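You operate a simulated robot arm through the tools that you are given. There is no shell and no other tool.

You run a simulated robot arm. Do the job below in one go: nothing can be reset, and whatever is moved stays where it is left.

## Task
Clamp the free four-dot post to 15 newtons like the others, grind the pins on machine two, then switch off.
Fine: power key on, GRIND key with its own time and the speed as set, one full run; hands off the plate till it stops; power key off.
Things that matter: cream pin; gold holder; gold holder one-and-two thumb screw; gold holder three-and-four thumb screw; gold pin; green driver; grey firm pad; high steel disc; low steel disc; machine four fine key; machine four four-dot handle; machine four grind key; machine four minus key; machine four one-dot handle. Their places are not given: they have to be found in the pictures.

The check looks at the end state, three seconds after you hand in, the way a careful person would. Anything else that was tipped, shoved, dropped, spilled or broken makes it a failure.

## Robot
A 6-joint arm with a two-finger gripper, fixed in place. Base frame: the origin is at the foot of the arm, x ahead of it, y to its left, z up. Units: mm, degrees, N and s.
Its first joint turns from -166.0 to 166.0 degrees. Payload 1.71 kg.
The TCP is the grasp point between the finger pads, 20 mm short of the fingertips. In the tool frame z runs along the fingers and y along their closing line. Largest opening 96 mm; the body of the gripper starts 113 mm behind the TCP.
Orientation is that of the tool frame in the base frame, as [roll, pitch, yaw] about the fixed x, y, z axes, in that order (R = Rz(yaw) Ry(pitch) Rx(roll)). With the fingers straight down and closing along the base's y, the tool's x points along the base's -x, its y along +y and its z along -z.

## Interface
- The arm moves only by the tool arm_command. Its argument "plan" is a list of rows, each an object (a shift or turn left out is 0, a gripper value left out holds the last) with "fingers": the opening, from 0 (shut) to 1 (fully open); "delta_pos": the shift along the base's x, y, z in mm, a list of three; "turn": the turn, a rotation vector about the base's x, y, z in degrees, a list of three. In form: [{"fingers": fingers, "delta_pos": [x, y, z], "turn": [rx, ry, rz]}, ...]. A call has 1 to 20 rows; each row shifts and turns the commanded pose from where the row before left it. A row lasts 0.2 s, in which the tool goes at most 50 mm and 8.6 degrees; a call with a longer step from one row to the next is refused whole, and so is a gripper value outside its range. A pose out of reach is approached as far as the arm can. The call stops where the force on the tool passes 50 N (or 10 N more than at its start, if that is more) or the arm is blocked; 0.2 s more then pass. Each finger travels about 45 mm/s and halts on what it meets, pressing with about 30 N; the grip force reading is that of the motor and also rises with nothing between the fingers. The clock runs only during rows and for 0.2 s after the last one: add rows that do not move to give the fingers time. It gives the time, the measured TCP pose, the force on the tool (base axes), the opening and the grip force at its end, in the units of the frame above (readings bear some noise), with the torque about the TCP (base axes, N m) and any sound that the robot's microphone picked up, and new pictures: "views" is both (left out), scene, wrist or none.
- Cameras (640 x 400 px; columns grow to the right, rows downward): "scene" is fixed at [42.5, 487.1, 1630]; the picture's right is [-0.58, -0.82, 0.00], its down [-0.47, 0.33, -0.82] and it looks along [0.67, -0.47, -0.57] (base axes); focal length 214 px, centre (320, 200). "wrist" rides on the gripper at [66, 14, -145] in the tool frame; the picture's right is [-0.21, 0.98, 0.00], its down [-0.88, -0.18, -0.45] and it looks along [-0.44, -0.09, 0.90] (tool axes); focal length 275 px, centre (320, 200).
- move_column(by): slides the trunk up (or, below 0, down) by that many mm; the arm rides with it, the base frame stays. It gives what a move gives, with no picture.
- locate(camera, pixels): there is no depth. For up to 12 entries [column, row, z] of the newest picture of that camera ("zoom" is the newest enlarged one), the place [x, y] in the base frame at which the ray of that pixel passes the height z, good to about 2 mm, but the place of the scene camera against the robot may be out by one fixed shift of up to 18 mm in any direction. No time passes.
- zoom(camera, box): a new picture of the part [left, top, right, bottom] of that camera's present view, enlarged. No time passes.
- hand_in(): hands the job in; it is judged then, once.

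Open the gripper and draw the arm clear of the work before you hand the job in, unless the task says otherwise.

The tools are called as a command line: name --argument value ..., lists and objects as JSON in quotes. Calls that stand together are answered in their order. arm_command: Moves the arm, as the interface text tells. Its arguments: {"type":"object","properties":{"plan":{"type":"array","items":{"type":"object","properties":{"fingers":{"type":"number"},"delta_pos":{"type":"array","items":{"type":"number"}},"turn":{"type":"array","items":{"type":"number"}}}}},"views":{"type":"string","enum":["both","scene","wrist","none"]}},"required":["plan"]} The other tools are called the same way: move_column (by) slides the trunk up or down; locate (camera, pixels) gives the place at which the rays of pixels pass given heights; zoom (camera, box) takes an enlarged picture of a part of a camera's view; hand_in () hands the job in.

At the start:

```text
clock: 0.0
tool_pos: [419.1, 241.3, 1437.6]
ee_rot: [180.0, -0.1, 180.0]
ft_force: [0.2, -0.1, 0.6]
moment: [-0.01, -0.01, 0.03]
gripper_width: 96.2
grip_force: 0.0
trunk travel left (down, up): [-325.0, 65.0]
```

scene: 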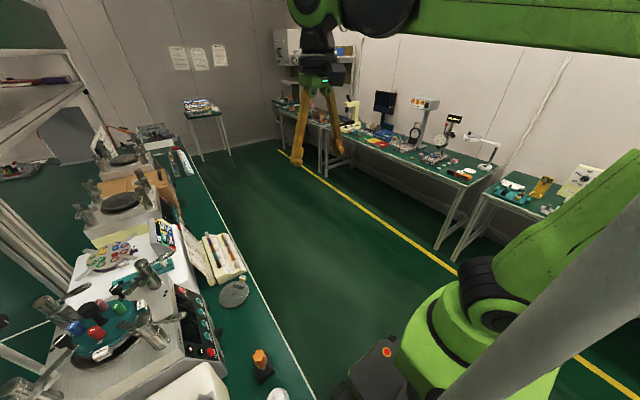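
wrist: 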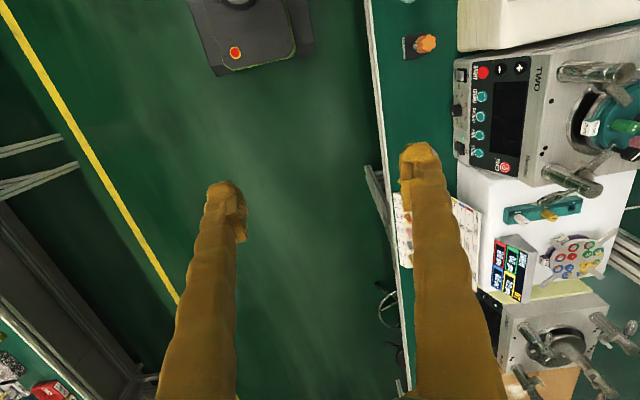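

I start by looking closely at the machine-two area at lower left in the scene picture (about 30-230, 240-400) and at right in the wrist picture.

zoom --camera "scene" --box '[0, 230, 240, 400]'

zoom --camera "wrist" --box '[440, 20, 640, 200]'

zoom --camera "wrist" --box '[380, 180, 640, 400]'

zoom --camera "scene" --box '[50, 110, 260, 290]'

```text
2.35 times, centred on (120, 315) of scene
```

zoom: 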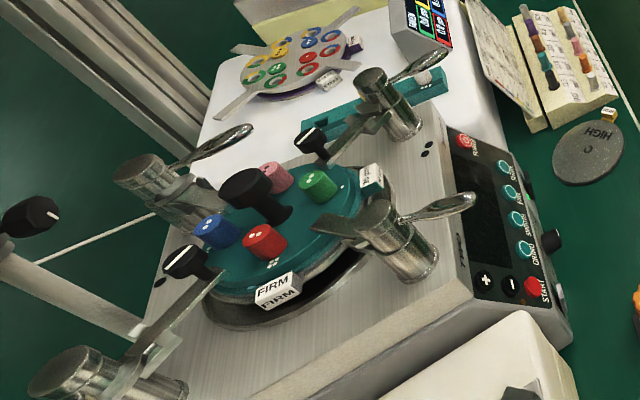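

```text
2.22 times, centred on (540, 110) of wrist
```

zoom: 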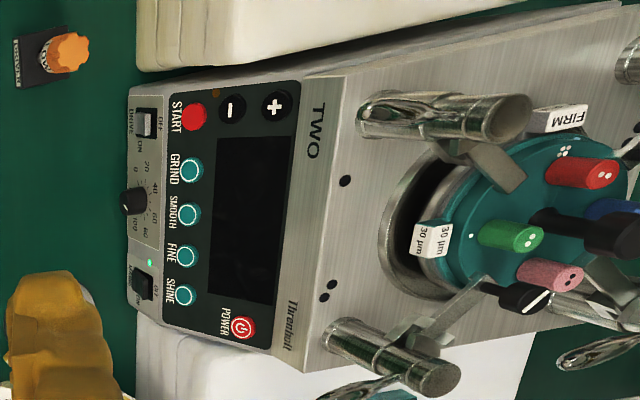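

```text
1.82 times, centred on (510, 290) of wrist
```

zoom: 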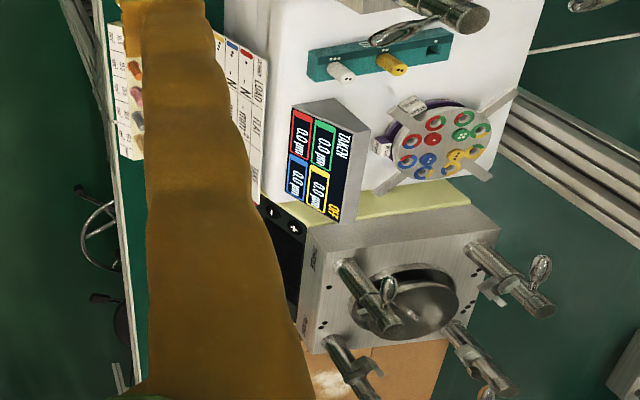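

```text
2.22 times, centred on (155, 200) of scene
```

zoom: 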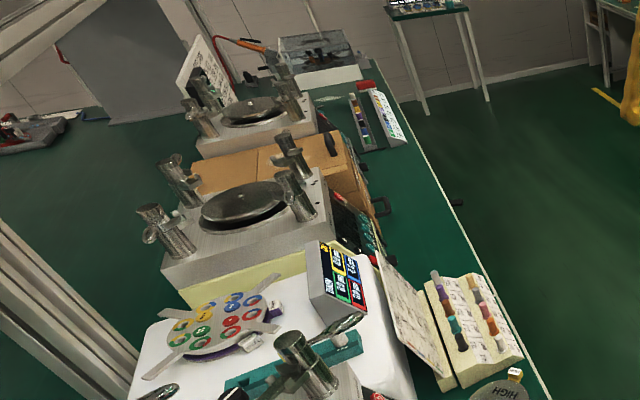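

I need heights and positions; I compare the orange-knobbed item (wrist (418,45), scene (262,370)) and machine two's panel points in both cameras for several heights.

locate --camera "wrist" --pixels '[[405, 46, 700], [405, 46, 800], [405, 46, 900], [405, 46, 1000], [506, 167, 800], [506, 167, 900], [506, 167, 1000], [506, 167, 1100], [484, 73, 900], [484, 73, 1000], [620, 150, 1000], [620, 150, 1100]]'

locate --camera "scene" --pixels '[[262, 380, 700], [262, 380, 800], [262, 380, 900], [262, 380, 1000], [181, 291, 800], [181, 291, 900], [181, 291, 1000], [181, 291, 1100], [211, 352, 900], [211, 352, 1000], [98, 310, 1000], [98, 310, 1100]]'

```text
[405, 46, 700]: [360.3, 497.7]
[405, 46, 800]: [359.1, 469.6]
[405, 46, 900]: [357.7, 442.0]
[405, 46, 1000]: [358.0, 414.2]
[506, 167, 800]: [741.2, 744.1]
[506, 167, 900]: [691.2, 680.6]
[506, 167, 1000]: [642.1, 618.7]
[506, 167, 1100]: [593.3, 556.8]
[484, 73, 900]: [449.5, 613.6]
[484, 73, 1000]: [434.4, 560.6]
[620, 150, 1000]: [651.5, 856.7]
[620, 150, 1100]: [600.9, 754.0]
```

```text
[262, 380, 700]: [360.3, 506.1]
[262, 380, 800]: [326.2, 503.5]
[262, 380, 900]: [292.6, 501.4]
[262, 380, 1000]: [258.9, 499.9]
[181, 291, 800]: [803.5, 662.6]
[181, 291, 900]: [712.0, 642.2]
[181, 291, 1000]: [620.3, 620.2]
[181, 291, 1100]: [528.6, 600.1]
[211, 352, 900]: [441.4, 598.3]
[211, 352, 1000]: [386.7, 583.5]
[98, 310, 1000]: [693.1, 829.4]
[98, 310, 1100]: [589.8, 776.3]
```

The machine panel stands around z≈900–950 with keys near (440–670, 600–650). I raise no risk at z≈1430, so I turn the tool 90° so that the wrist camera looks toward +y, and move over toward the machine for a better look.

arm_command --plan '[{"fingers": 0, "delta_pos": [10, 20, 0], "turn": [0, 0, 8.2]}, {"delta_pos": [10, 20, 0], "turn": [0, 0, 8.2]}, {"delta_pos": [10, 20, 0], "turn": [0, 0, 8.2]}, {"delta_pos": [10, 20, 0], "turn": [0, 0, 8.2]}, {"delta_pos": [10, 20, 0], "turn": [0, 0, 8.2]}, {"delta_pos": [10, 20, 0], "turn": [0, 0, 8.2]}, {"delta_pos": [10, 20, 0], "turn": [0, 0, 8.2]}, {"delta_pos": [10, 20, 0], "turn": [0, 0, 8.2]}, {"delta_pos": [10, 20, 0], "turn": [0, 0, 8.2]}, {"delta_pos": [10, 20, 0], "turn": [0, 0, 8.2]}, {"delta_pos": [10, 20, 0], "turn": [0, 0, 8.0]}]'

```text
clock: 2.4
tool_pos: [510.5, 461.4, 1441.8]
ee_rot: [179.9, 0.9, -89.9]
ft_force: [0.7, 1.0, -0.3]
moment: [-0.06, 0.01, 0.01]
gripper_width: 0.0
grip_force: 29.0
trunk travel left (down, up): [-325.0, 65.0]
```

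scene: 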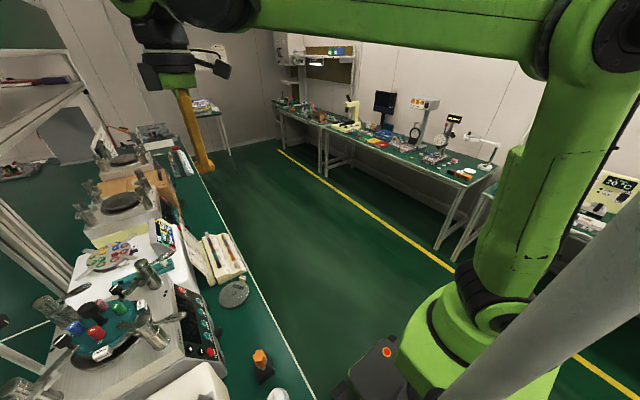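
wrist: 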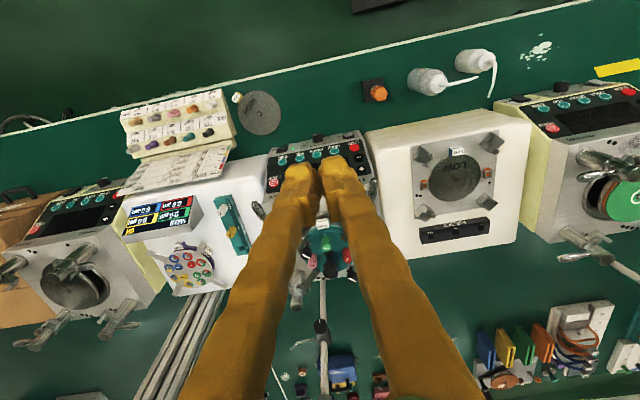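

The whole row of the bench is now visible: machine two at (315,170), a calibration/post stand to its right, a tray with pins left. I zoom in on all parts.

zoom --camera "wrist" --box '[240, 110, 400, 210]'

zoom --camera "wrist" --box '[100, 80, 270, 310]'

zoom --camera "wrist" --box '[350, 40, 640, 270]'

zoom --camera "wrist" --box '[250, 190, 420, 320]'

```text
4.00 times, centred on (320, 160) of wrist
```

zoom: 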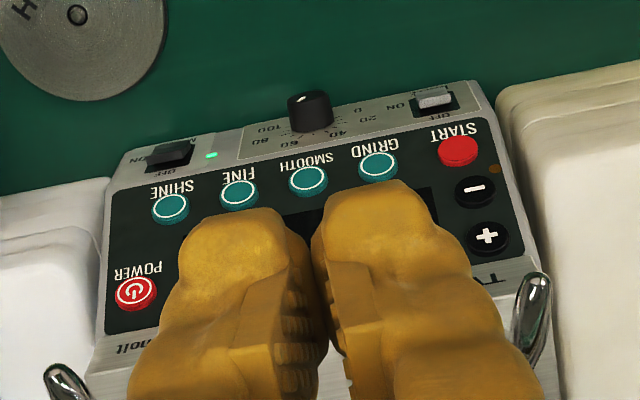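

```text
1.74 times, centred on (185, 195) of wrist
```

zoom: 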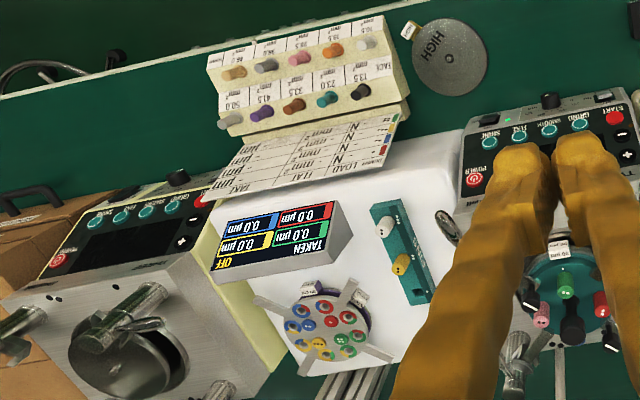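

```text
1.74 times, centred on (495, 155) of wrist
```

zoom: 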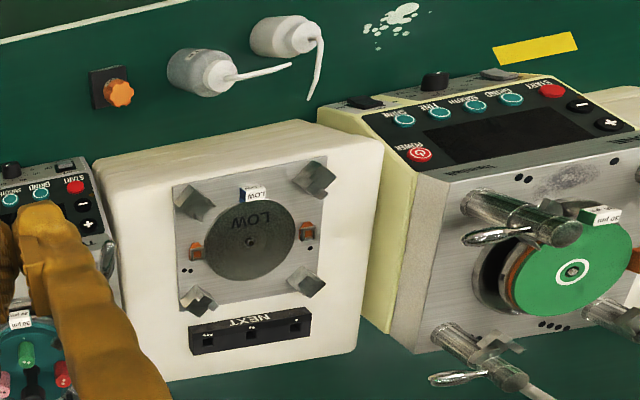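

```text
3.08 times, centred on (335, 255) of wrist
```

zoom: 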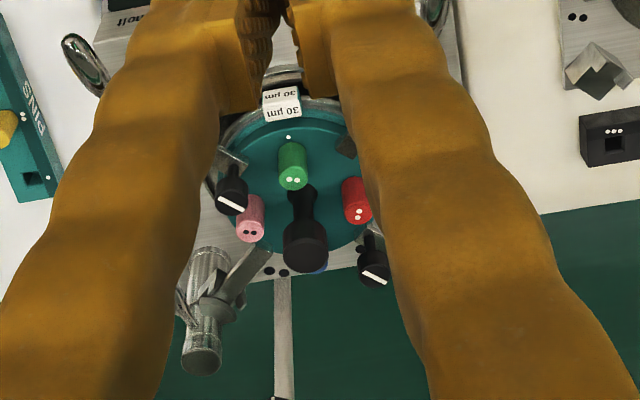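

I locate machine two's features with the wrist camera (power key (274,183), start (354,148), plate (325,240)) at several heights.

locate --camera "wrist" --pixels '[[274, 183, 850], [274, 183, 900], [274, 183, 950], [274, 183, 1000], [354, 148, 850], [354, 148, 900], [354, 148, 950], [372, 85, 700], [372, 85, 750], [372, 85, 800], [325, 225, 950], [325, 225, 1000]]'

locate --camera "scene" --pixels '[[174, 291, 850], [174, 291, 900], [174, 291, 950], [174, 291, 1000], [211, 352, 850], [211, 352, 900], [211, 352, 950], [262, 382, 700], [262, 382, 750], [262, 382, 800], [105, 315, 950], [105, 315, 1000]]'

```text
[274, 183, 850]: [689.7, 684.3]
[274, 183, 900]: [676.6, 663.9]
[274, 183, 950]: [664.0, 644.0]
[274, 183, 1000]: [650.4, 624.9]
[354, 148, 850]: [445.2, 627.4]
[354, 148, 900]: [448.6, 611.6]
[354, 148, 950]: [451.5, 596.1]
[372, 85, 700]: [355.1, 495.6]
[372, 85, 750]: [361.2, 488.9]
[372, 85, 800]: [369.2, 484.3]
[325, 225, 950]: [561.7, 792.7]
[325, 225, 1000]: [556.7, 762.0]
```

```text
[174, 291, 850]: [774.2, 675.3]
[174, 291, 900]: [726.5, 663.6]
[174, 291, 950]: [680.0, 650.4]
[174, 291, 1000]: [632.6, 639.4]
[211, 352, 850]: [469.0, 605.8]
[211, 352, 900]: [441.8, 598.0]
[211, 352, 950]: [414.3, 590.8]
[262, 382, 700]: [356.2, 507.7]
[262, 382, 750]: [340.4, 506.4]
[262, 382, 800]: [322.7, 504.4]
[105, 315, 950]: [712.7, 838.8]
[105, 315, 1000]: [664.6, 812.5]
```

The panel slopes (START z≈900 at (449,612); POWER z≈970 at (657,636)); deck near z≈1000. I move +x so that machine two shows to the right of the fingers.

arm_command --plan '[{"delta_pos": [40, 0, -20]}, {"delta_pos": [40, 0, -20]}, {"delta_pos": [40, 0, -20]}, {"delta_pos": [40, 0, -20]}, {"delta_pos": [40, 0, -20]}, {"delta_pos": [20, 0, 0]}]'

```text
clock: 3.8
tool_pos: [730.6, 461.1, 1341.5]
ee_rot: [180.0, 0.7, -89.9]
ft_force: [0.0, 0.8, -1.0]
moment: [0.0, 0.06, 0.02]
gripper_width: 0.1
grip_force: 29.3
trunk travel left (down, up): [-325.0, 65.0]
```

scene: 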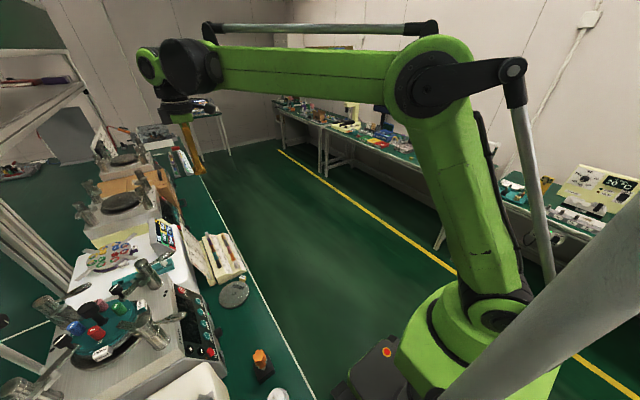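
wrist: 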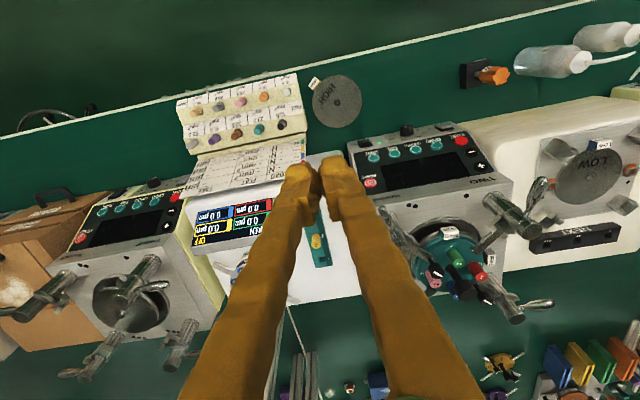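

zoom --camera "wrist" --box '[340, 110, 560, 330]'

zoom --camera "wrist" --box '[170, 70, 310, 200]'

zoom --camera "wrist" --box '[390, 210, 560, 330]'

zoom --camera "wrist" --box '[440, 20, 640, 260]'

```text
1.82 times, centred on (450, 220) of wrist
```

zoom: 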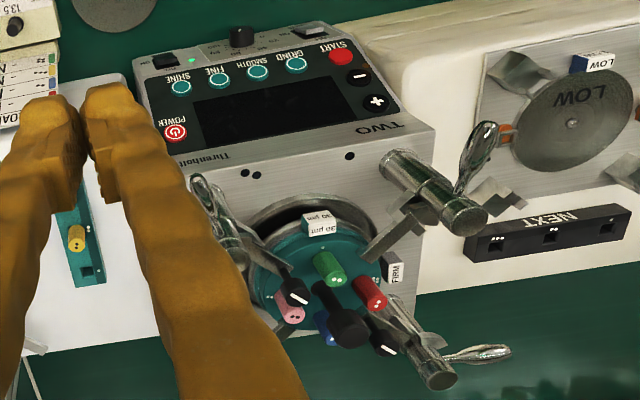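

```text
3.08 times, centred on (240, 135) of wrist
```

zoom: 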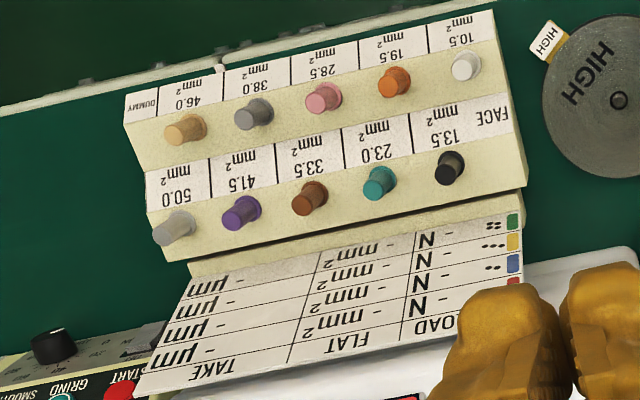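

```text
3.33 times, centred on (475, 270) of wrist
```

zoom: 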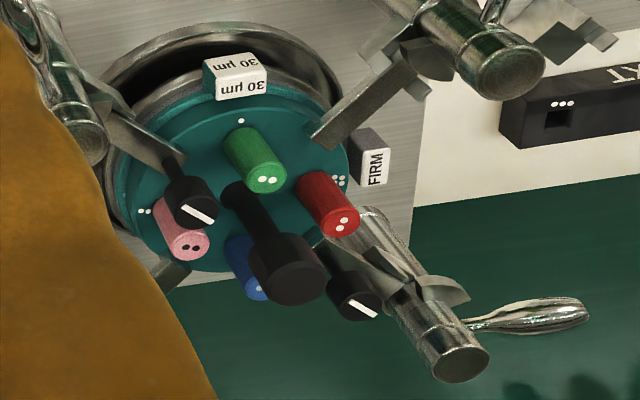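

```text
1.67 times, centred on (540, 140) of wrist
```

zoom: 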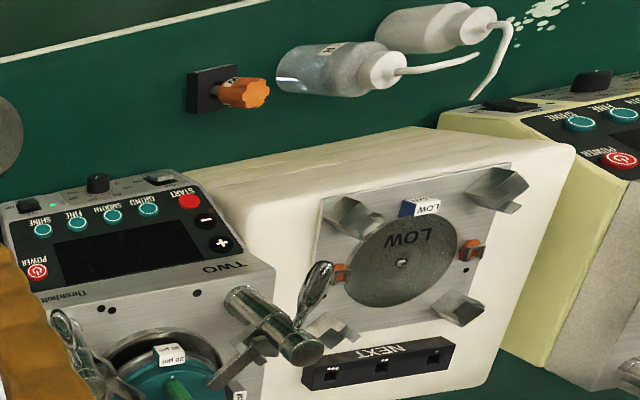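

The posts around the teal holder need a closer look. I lower the tool by ~100 mm while staying at y≈460 (in front of the machine), still above everything.

arm_command --plan '[{"delta_pos": [0, 10, -40]}, {"delta_pos": [0, 20, -40]}, {"delta_pos": [0, 20, -40]}, {"delta_pos": [0, 0, 0]}]' --views "wrist"

```text
clock: 4.8
tool_pos: [729.2, 511.7, 1220.1]
ee_rot: [180.0, 0.8, -90.0]
ft_force: [0.9, -0.5, 0.5]
moment: [-0.04, 0.0, -0.02]
gripper_width: 0.1
grip_force: 29.6
trunk travel left (down, up): [-325.0, 65.0]
```

wrist: 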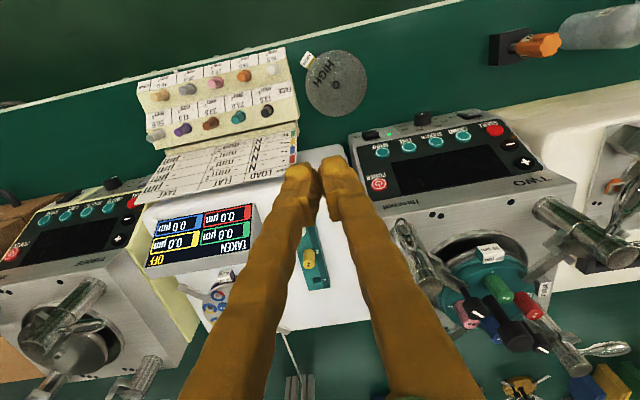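

zoom --camera "wrist" --box '[370, 180, 640, 390]'

zoom --camera "wrist" --box '[430, 230, 640, 380]'

zoom --camera "wrist" --box '[130, 140, 300, 260]'

locate --camera "wrist" --pixels '[[378, 183, 900], [378, 183, 950], [378, 183, 980], [495, 130, 880], [495, 130, 900], [495, 130, 950], [530, 170, 700], [490, 60, 700], [490, 60, 730], [490, 60, 760]]'

```text
1.90 times, centred on (505, 285) of wrist
```

zoom: 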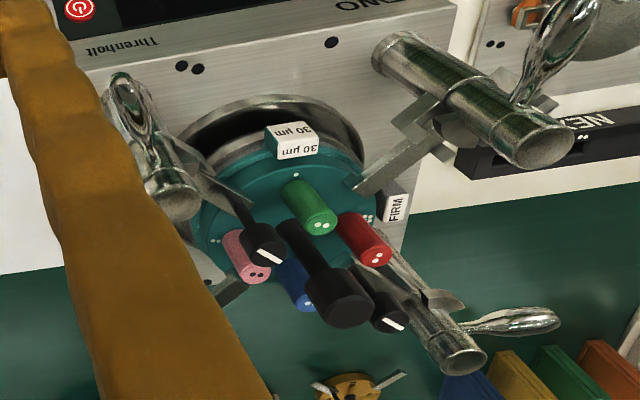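

```text
2.67 times, centred on (535, 305) of wrist
```

zoom: 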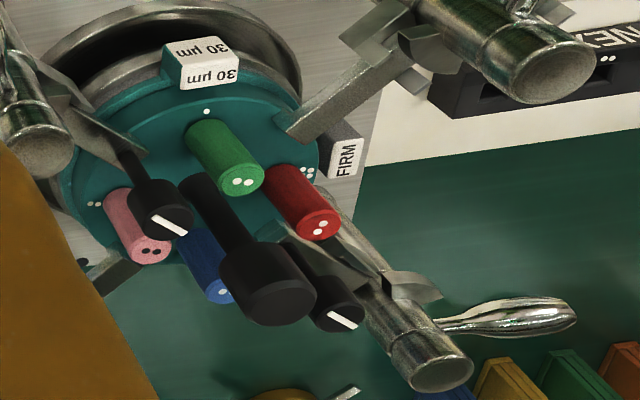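

```text
3.33 times, centred on (215, 200) of wrist
```

zoom: 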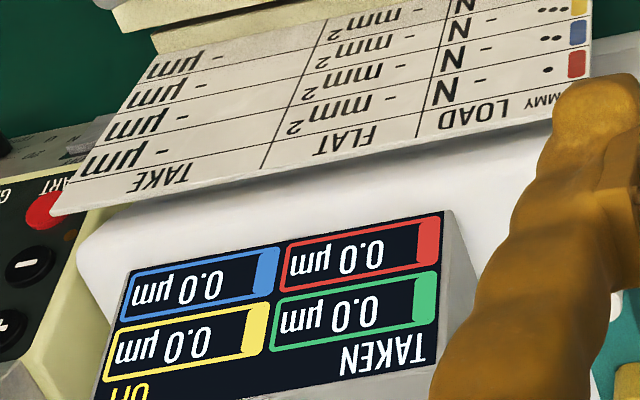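

```text
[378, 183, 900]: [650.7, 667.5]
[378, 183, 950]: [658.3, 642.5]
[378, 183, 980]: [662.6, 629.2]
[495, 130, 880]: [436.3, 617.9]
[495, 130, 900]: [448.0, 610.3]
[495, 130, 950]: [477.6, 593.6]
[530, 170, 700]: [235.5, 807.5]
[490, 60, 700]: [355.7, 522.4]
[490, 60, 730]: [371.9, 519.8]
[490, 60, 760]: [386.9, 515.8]
```

START triangulates to about (448,612,900) and POWER to (660,643,950). I now zoom the scene camera tightly on each post of machine two, as its zoom shows fine detail.

zoom --camera "scene" --box '[0, 340, 90, 400]'

zoom --camera "scene" --box '[110, 290, 190, 345]'

zoom --camera "scene" --box '[25, 275, 105, 330]'

zoom --camera "scene" --box '[105, 245, 185, 300]'

zoom --camera "scene" --box '[40, 290, 140, 370]'

```text
6.67 times, centred on (45, 370) of scene
```

zoom: 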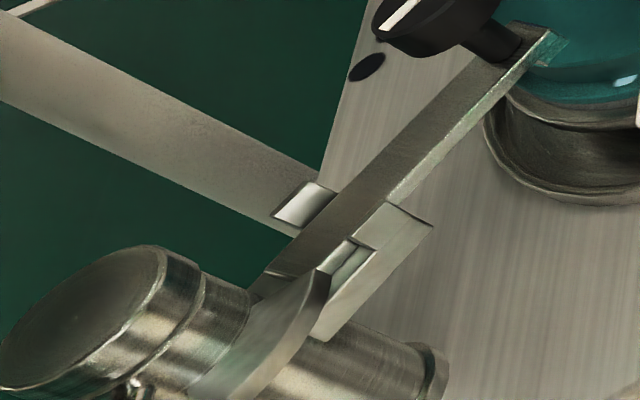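

```text
7.27 times, centred on (150, 318) of scene
```

zoom: 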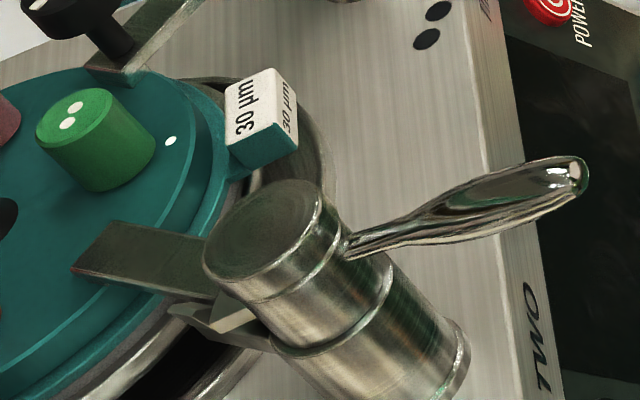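

```text
7.27 times, centred on (65, 302) of scene
```

zoom: 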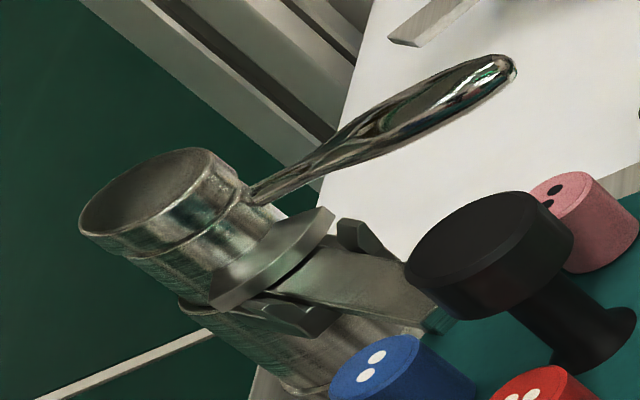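

```text
7.27 times, centred on (145, 272) of scene
```

zoom: 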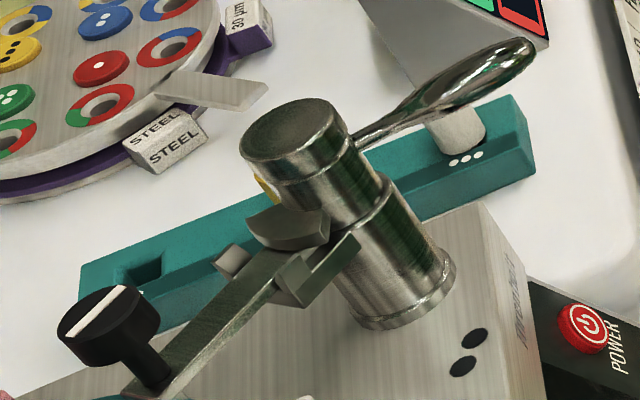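

```text
5.00 times, centred on (90, 330) of scene
```

zoom: 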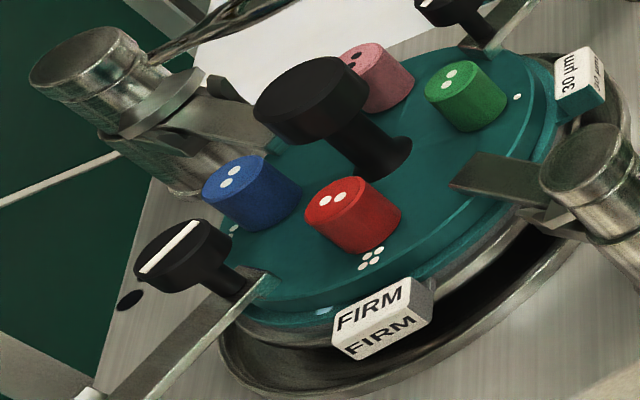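

The posts carry cam collars and handles; the two-dot post shows a yellowish mark at its collar. I zoom further on the collars for force scales.

zoom --camera "scene" --box '[130, 255, 175, 290]'

zoom --camera "scene" --box '[130, 308, 175, 345]'

zoom --camera "scene" --box '[30, 290, 75, 330]'

zoom --camera "wrist" --box '[520, 180, 640, 280]'

zoom --camera "wrist" --box '[530, 300, 640, 380]'

zoom --camera "wrist" --box '[380, 200, 480, 290]'

zoom --camera "wrist" --box '[0, 240, 210, 400]'

```text
11.43 times, centred on (152, 272) of scene
```

zoom: 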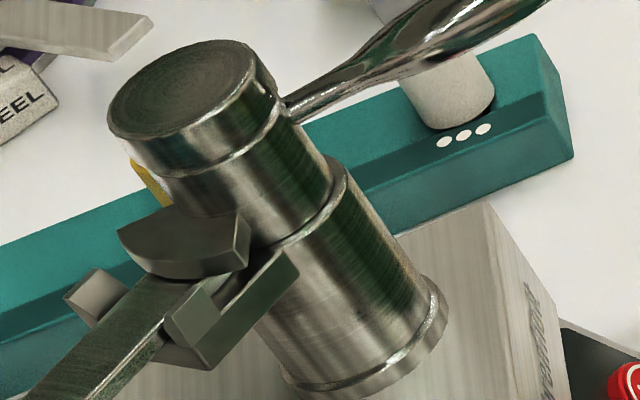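

```text
10.81 times, centred on (152, 326) of scene
```

zoom: 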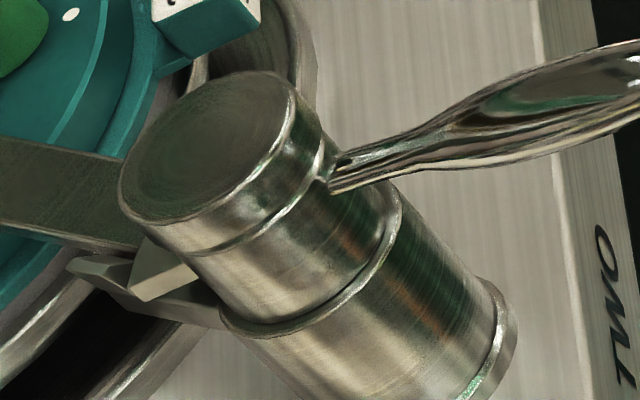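

```text
10.00 times, centred on (52, 310) of scene
```

zoom: 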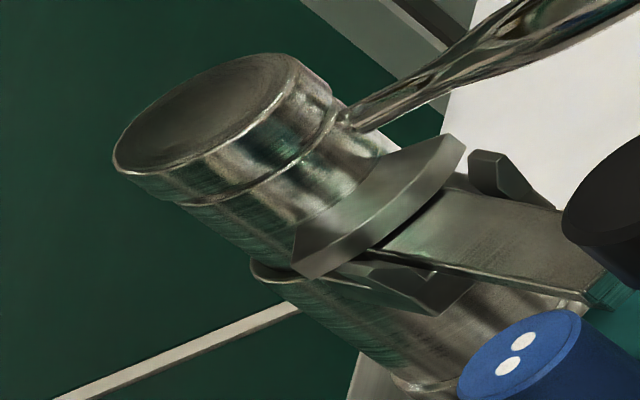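

```text
4.00 times, centred on (580, 230) of wrist
```

zoom: 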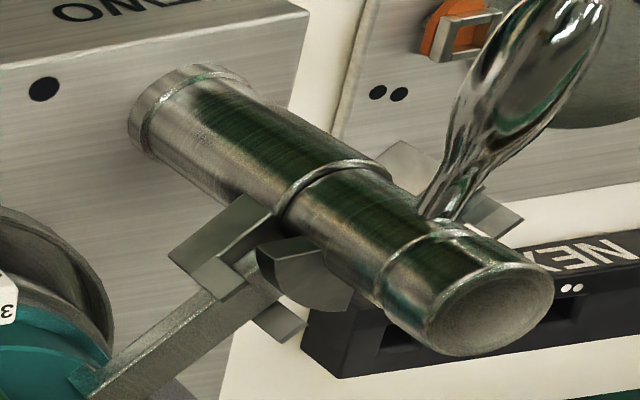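

```text
5.00 times, centred on (585, 340) of wrist
```

zoom: 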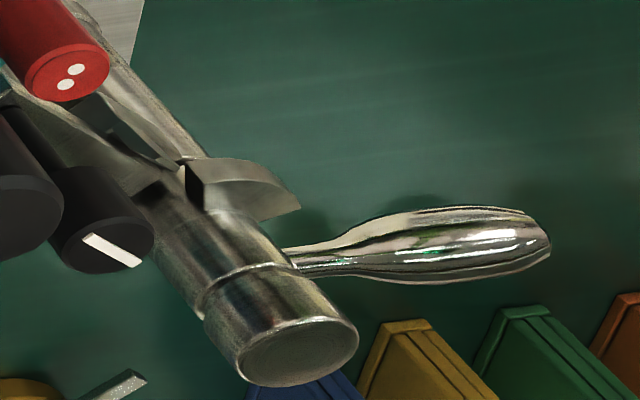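

```text
4.44 times, centred on (430, 245) of wrist
```

zoom: 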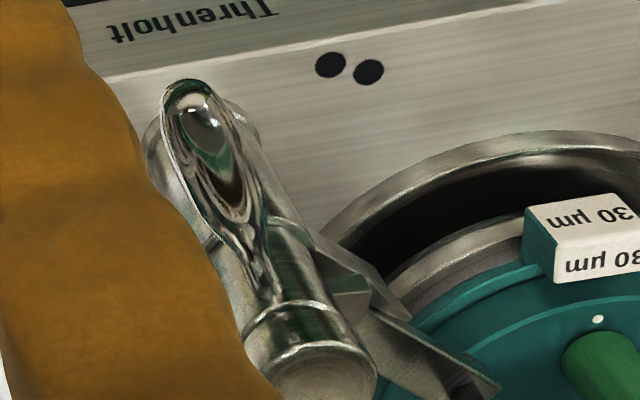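

```text
2.50 times, centred on (105, 320) of wrist
```

zoom: 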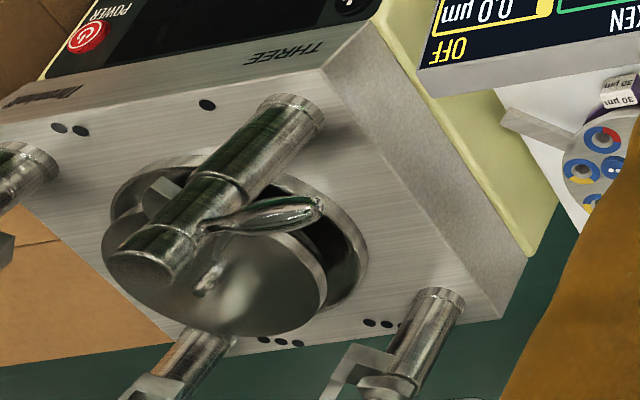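

Post 4 (back, low-x side) has its presser sector swung off its bar with handle along −x, while the others' sectors sit over the bars. I want a top-down look: raise, turn the tool to yaw 180, and go over the machine at z≈1330.

arm_command --plan '[{"delta_pos": [0, 0, 40]}, {"delta_pos": [0, 0, 40]}, {"delta_pos": [0, 0, 40]}, {"delta_pos": [-17, 23, 0], "turn": [0, 0, -8.2]}, {"delta_pos": [-17, 23, 0], "turn": [0, 0, -8.2]}, {"delta_pos": [-17, 23, 0], "turn": [0, 0, -8.2]}, {"delta_pos": [-17, 23, 0], "turn": [0, 0, -8.2]}, {"delta_pos": [-17, 23, 0], "turn": [0, 0, -8.2]}, {"delta_pos": [-17, 23, 0], "turn": [0, 0, -8.2]}, {"delta_pos": [-17, 23, 0], "turn": [0, 0, -8.2]}, {"delta_pos": [-17, 23, 0], "turn": [0, 0, -8.2]}, {"delta_pos": [-17, 23, 0], "turn": [0, 0, -8.2]}, {"delta_pos": [-17, 23, 0], "turn": [0, 0, -8.2]}, {"delta_pos": [-17, 23, 0], "turn": [0, 0, -8.0]}, {"delta_pos": [0, 0, 0]}]'

```text
clock: 8.0
tool_pos: [542.0, 765.4, 1344.0]
ee_rot: [-179.9, 0.8, 179.9]
ft_force: [0.6, 0.4, -0.3]
moment: [-0.05, -0.02, 0.03]
gripper_width: 0.0
grip_force: 29.3
trunk travel left (down, up): [-325.0, 65.0]
```

scene: 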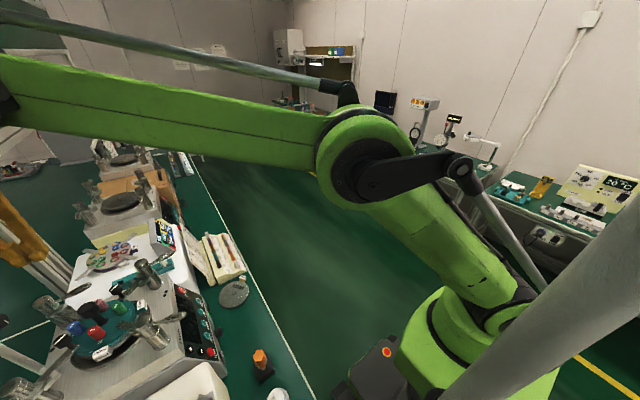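
wrist: 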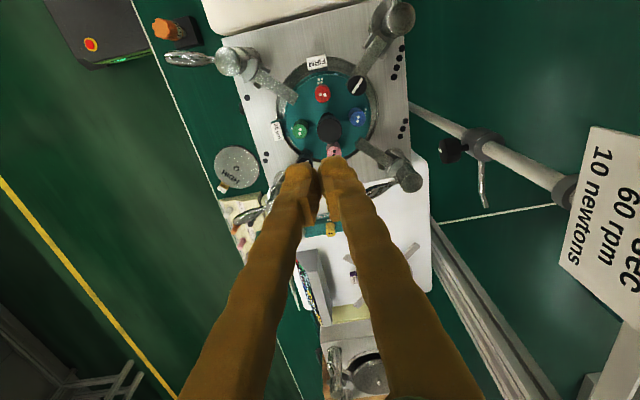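

A sign at right reads "…60 rpm / 10 newtons"; posts are now seen from above, four-dot mark at (400,60) and post 4 at (392,18). I zoom.

zoom --camera "wrist" --box '[200, 0, 440, 200]'

zoom --camera "wrist" --box '[330, 0, 430, 62]'

zoom --camera "wrist" --box '[160, 30, 310, 130]'

zoom --camera "wrist" --box '[340, 110, 440, 220]'

zoom --camera "wrist" --box '[540, 110, 640, 340]'

zoom --camera "wrist" --box '[400, 90, 600, 220]'

```text
2.00 times, centred on (320, 100) of wrist
```

zoom: 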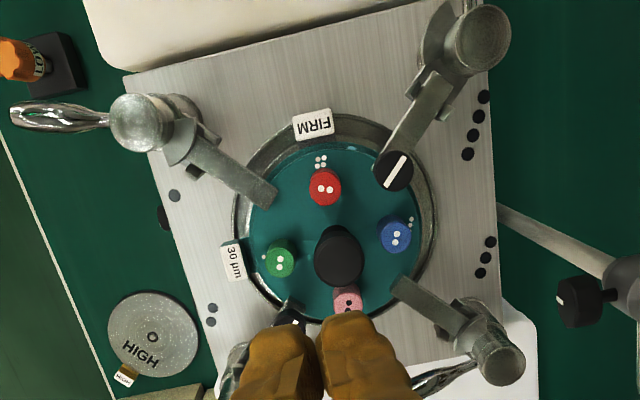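

```text
6.40 times, centred on (380, 31) of wrist
```

zoom: 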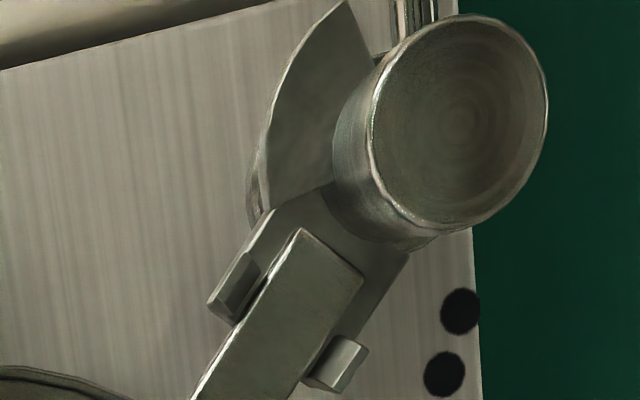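

```text
4.00 times, centred on (235, 80) of wrist
```

zoom: 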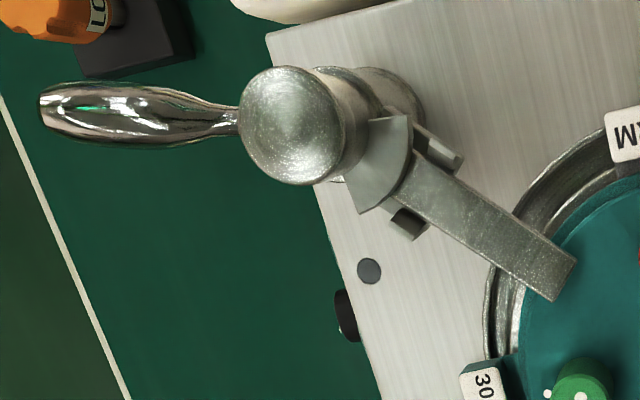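

```text
3.64 times, centred on (390, 165) of wrist
```

zoom: 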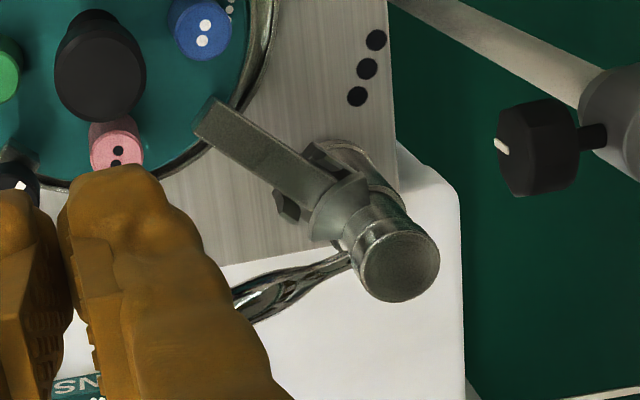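

```text
1.74 times, centred on (590, 225) of wrist
```

zoom: 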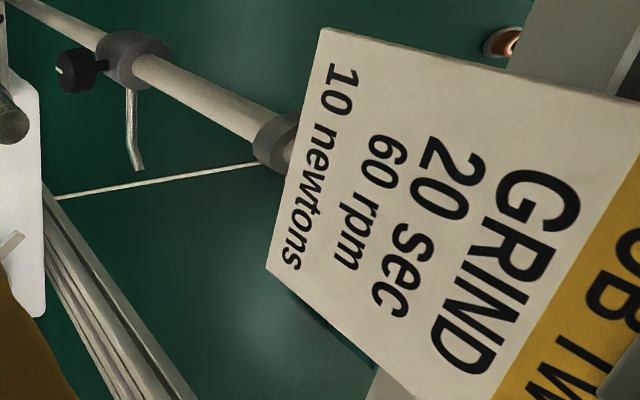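

```text
3.08 times, centred on (500, 155) of wrist
```

zoom: 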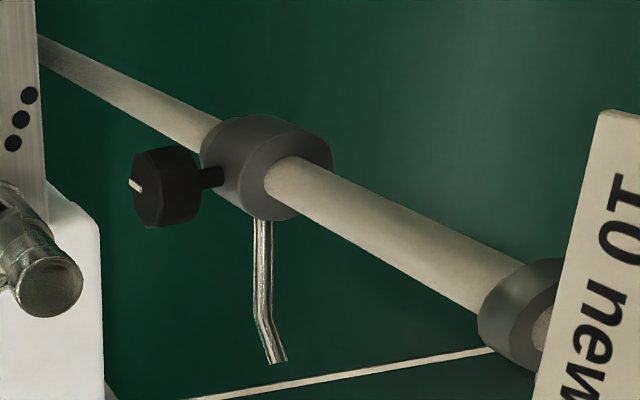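

Sign reads "JOB TWO: GRIND, 20 sec, 60 rpm, 10 newtons" (the task text says 15 N and the speed as set, which I follow). I check the panel, dial and toggles of machine two from the scene camera.

zoom --camera "scene" --box '[160, 275, 230, 370]'

zoom --camera "scene" --box '[185, 300, 235, 335]'

zoom --camera "scene" --box '[195, 330, 240, 375]'

zoom --camera "scene" --box '[0, 320, 60, 400]'

```text
4.21 times, centred on (195, 322) of scene
```

zoom: 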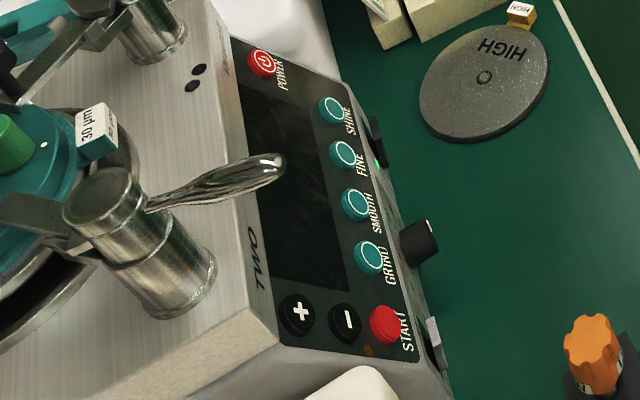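

```text
11.43 times, centred on (210, 318) of scene
```

zoom: 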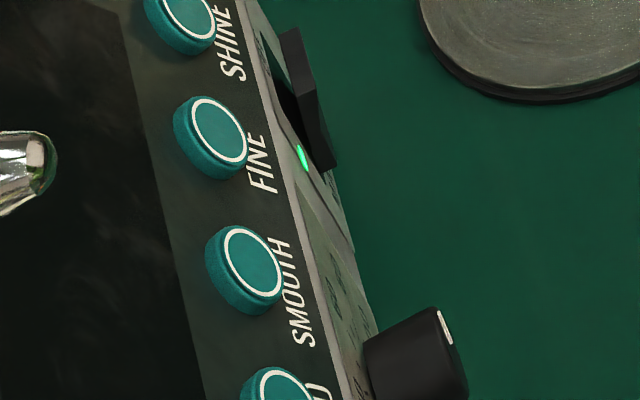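

```text
8.89 times, centred on (218, 352) of scene
```

zoom: 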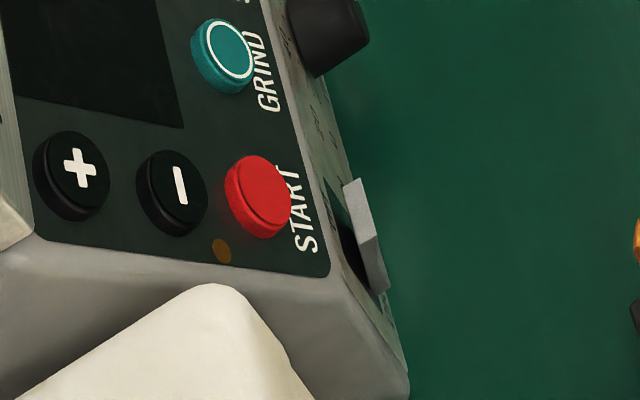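

```text
5.00 times, centred on (30, 360) of scene
```

zoom: 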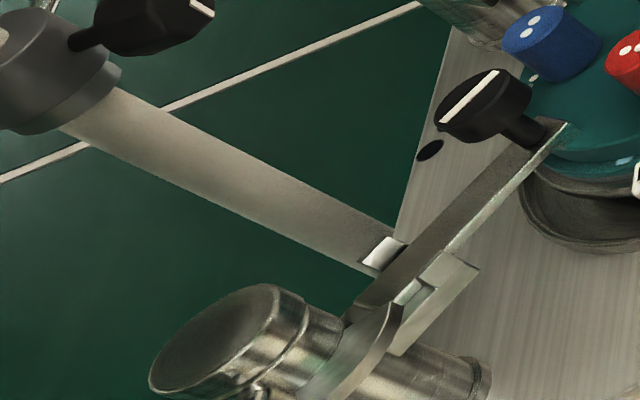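

The green LED by the black rocker is lit. Next I shift the tool −x so post 4's handle comes into view from above.

arm_command --plan '[{"delta_pos": [-35, 5, 0]}, {"delta_pos": [-35, 5, -10]}, {"delta_pos": [-35, 5, -10]}, {"delta_pos": [0, 0, 0]}]'

```text
clock: 9.0
tool_pos: [437.1, 779.7, 1324.2]
ee_rot: [-179.9, 0.8, 180.0]
ft_force: [-0.3, -0.7, 0.8]
moment: [0.0, -0.06, 0.01]
gripper_width: 0.0
grip_force: 29.5
trunk travel left (down, up): [-325.0, 65.0]
```

scene: 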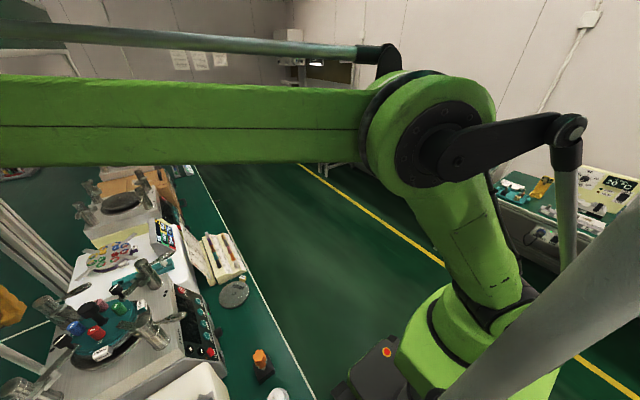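
wrist: 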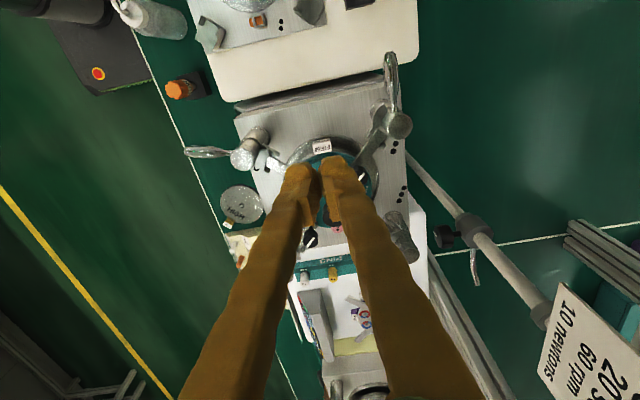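

Post 4's handle now shows at (391,78) pointing up (−x), its cap at (398,123). I zoom on it and get heights.

zoom --camera "wrist" --box '[340, 40, 440, 165]'

zoom --camera "wrist" --box '[175, 110, 295, 200]'

zoom --camera "wrist" --box '[360, 190, 440, 280]'

locate --camera "wrist" --pixels '[[398, 123, 1050], [398, 123, 1100], [398, 123, 1150], [390, 58, 1050], [390, 58, 1100], [390, 58, 1150], [252, 152, 1050], [252, 152, 1100], [252, 152, 1150]]'

locate --camera "scene" --pixels '[[15, 388, 1050], [15, 388, 1100], [15, 388, 1150], [143, 325, 1050], [143, 325, 1100], [143, 325, 1150], [148, 266, 1050], [148, 266, 1100], [148, 266, 1150], [45, 304, 1050], [45, 304, 1100], [45, 304, 1150]]'

```text
3.20 times, centred on (390, 102) of wrist
```

zoom: 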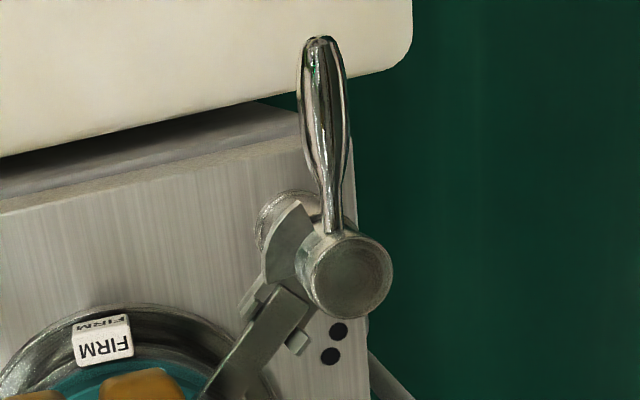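

```text
4.44 times, centred on (235, 155) of wrist
```

zoom: 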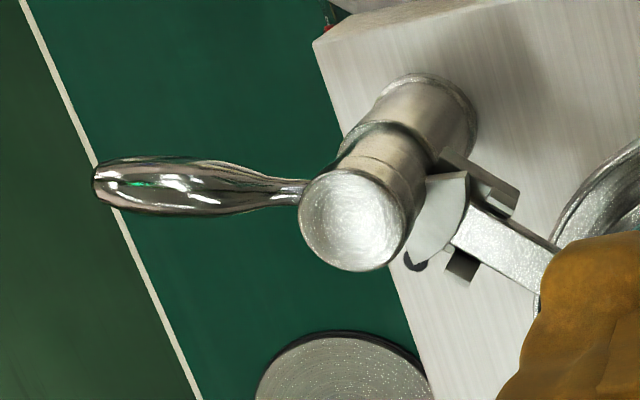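

```text
4.44 times, centred on (400, 235) of wrist
```

zoom: 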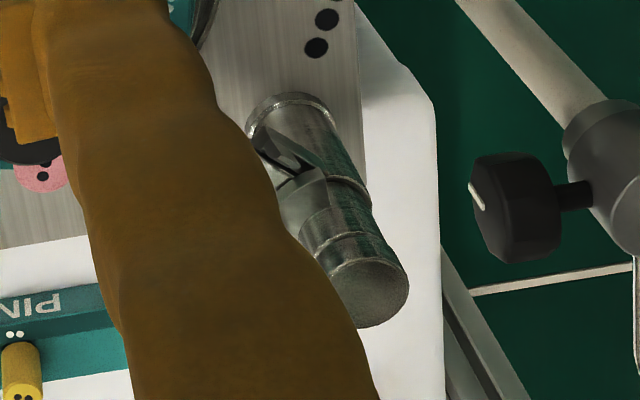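

```text
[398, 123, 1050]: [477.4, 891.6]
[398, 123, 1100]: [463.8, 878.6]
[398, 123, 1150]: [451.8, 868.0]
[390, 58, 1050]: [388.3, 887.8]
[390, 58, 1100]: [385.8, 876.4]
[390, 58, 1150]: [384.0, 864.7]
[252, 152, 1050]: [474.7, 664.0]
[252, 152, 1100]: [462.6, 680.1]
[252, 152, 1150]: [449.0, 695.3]
```

```text
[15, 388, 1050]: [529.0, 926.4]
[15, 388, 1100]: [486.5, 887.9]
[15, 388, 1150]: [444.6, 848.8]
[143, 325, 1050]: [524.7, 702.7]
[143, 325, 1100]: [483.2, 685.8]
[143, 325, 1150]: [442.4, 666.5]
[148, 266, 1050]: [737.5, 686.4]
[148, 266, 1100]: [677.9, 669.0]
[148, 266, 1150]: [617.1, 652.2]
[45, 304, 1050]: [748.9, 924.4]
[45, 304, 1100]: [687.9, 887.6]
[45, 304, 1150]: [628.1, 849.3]
```

Cap of post 4 triangulates to about (454, 869, 1150) and post 1 to (454, 681, 1150); handle 4 is about 70 mm long pointing −x. Before touching it I go to the panel: back off in front of machine two and tilt the tool 45° toward the sloped panel.

arm_command --plan '[{"delta_pos": [10, -40, 0], "turn": [4.5, 0, 0]}, {"delta_pos": [10, -40, 0], "turn": [4.5, 0, 0]}, {"delta_pos": [20, -40, 0], "turn": [4.5, 0, 0]}, {"delta_pos": [25, -40, -10], "turn": [4.5, 0, 0]}, {"delta_pos": [25, -40, -20], "turn": [4.5, 0, 0]}, {"delta_pos": [25, -30, -30], "turn": [4.5, 0, 0]}, {"delta_pos": [25, -30, -30], "turn": [4.5, 0, 0]}, {"delta_pos": [25, -20, -30], "turn": [4.5, 0, 0]}, {"delta_pos": [25, -20, -30], "turn": [4.5, 0, 0]}, {"delta_pos": [25, -20, -20], "turn": [4.5, 0, 0]}, {"delta_pos": [0, 0, 0]}]'

```text
refused: row 5 steps farther than a row can; nothing moved
```

Row 5 was slightly too long; I shorten the steps and resend.

arm_command --plan '[{"delta_pos": [10, -40, 0], "turn": [4.5, 0, 0]}, {"delta_pos": [10, -40, 0], "turn": [4.5, 0, 0]}, {"delta_pos": [20, -40, 0], "turn": [4.5, 0, 0]}, {"delta_pos": [25, -40, -10], "turn": [4.5, 0, 0]}, {"delta_pos": [25, -35, -20], "turn": [4.5, 0, 0]}, {"delta_pos": [25, -30, -30], "turn": [4.5, 0, 0]}, {"delta_pos": [25, -30, -30], "turn": [4.5, 0, 0]}, {"delta_pos": [25, -20, -30], "turn": [4.5, 0, 0]}, {"delta_pos": [25, -20, -30], "turn": [4.5, 0, 0]}, {"delta_pos": [25, -20, -20], "turn": [4.5, 0, 0]}, {"delta_pos": [0, 0, 0]}]'

```text
clock: 11.4
tool_pos: [653.1, 464.7, 1152.2]
ee_rot: [134.9, 0.4, 179.4]
ft_force: [0.1, 0.7, 0.5]
moment: [0.03, 0.03, 0.06]
gripper_width: 0.1
grip_force: 29.8
trunk travel left (down, up): [-325.0, 65.0]
```

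scene: 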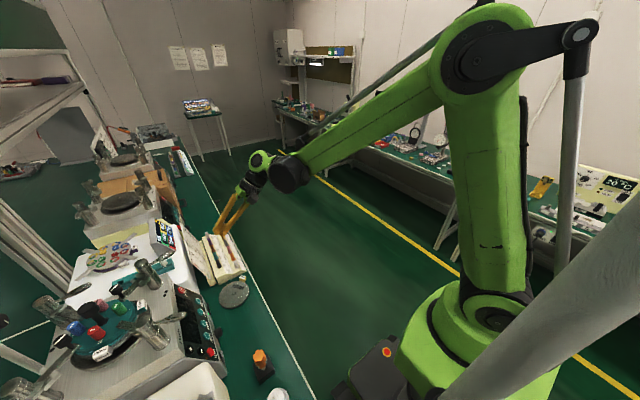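
wrist: 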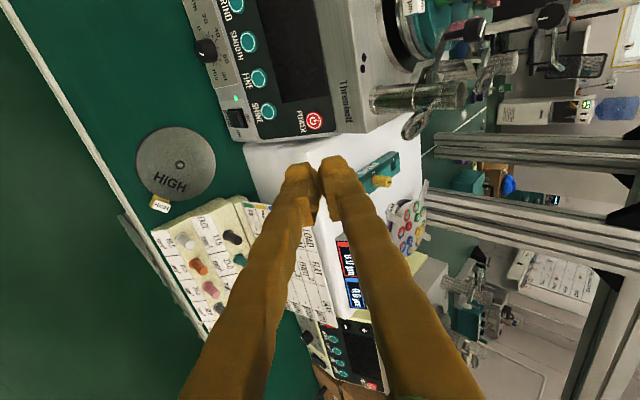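

zoom --camera "wrist" --box '[190, 0, 350, 150]'

locate --camera "wrist" --pixels '[[313, 121, 940], [313, 121, 960], [313, 121, 980], [268, 112, 880], [268, 112, 900], [268, 112, 920], [248, 41, 880], [248, 41, 900], [248, 41, 920]]'

locate --camera "scene" --pixels '[[181.5, 290, 940], [181.5, 290, 960], [181.5, 290, 980], [197, 301, 880], [197, 301, 900], [197, 301, 920], [203, 323, 880], [203, 323, 900], [203, 323, 920]]'

```text
2.67 times, centred on (270, 75) of wrist
```

zoom: 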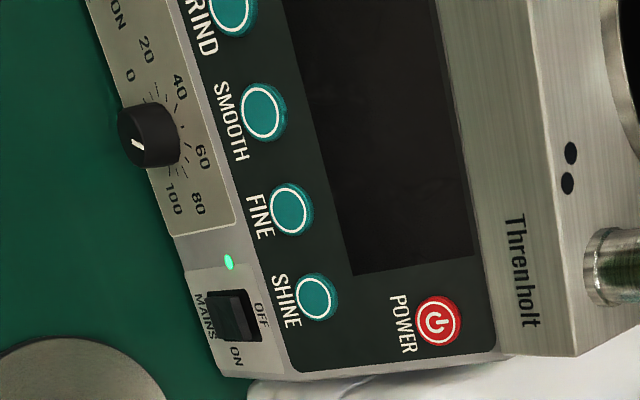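

```text
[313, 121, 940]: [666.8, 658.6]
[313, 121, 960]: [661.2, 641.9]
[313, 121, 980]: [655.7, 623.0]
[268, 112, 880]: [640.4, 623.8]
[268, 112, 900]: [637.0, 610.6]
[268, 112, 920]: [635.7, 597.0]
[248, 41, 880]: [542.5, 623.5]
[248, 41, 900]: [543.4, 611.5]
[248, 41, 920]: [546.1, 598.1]
```

```text
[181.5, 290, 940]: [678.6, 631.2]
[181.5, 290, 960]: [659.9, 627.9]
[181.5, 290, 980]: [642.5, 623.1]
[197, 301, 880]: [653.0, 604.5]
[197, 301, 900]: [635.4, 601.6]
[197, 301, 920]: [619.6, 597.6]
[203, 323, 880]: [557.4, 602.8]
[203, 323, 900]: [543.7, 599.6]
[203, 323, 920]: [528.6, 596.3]
```

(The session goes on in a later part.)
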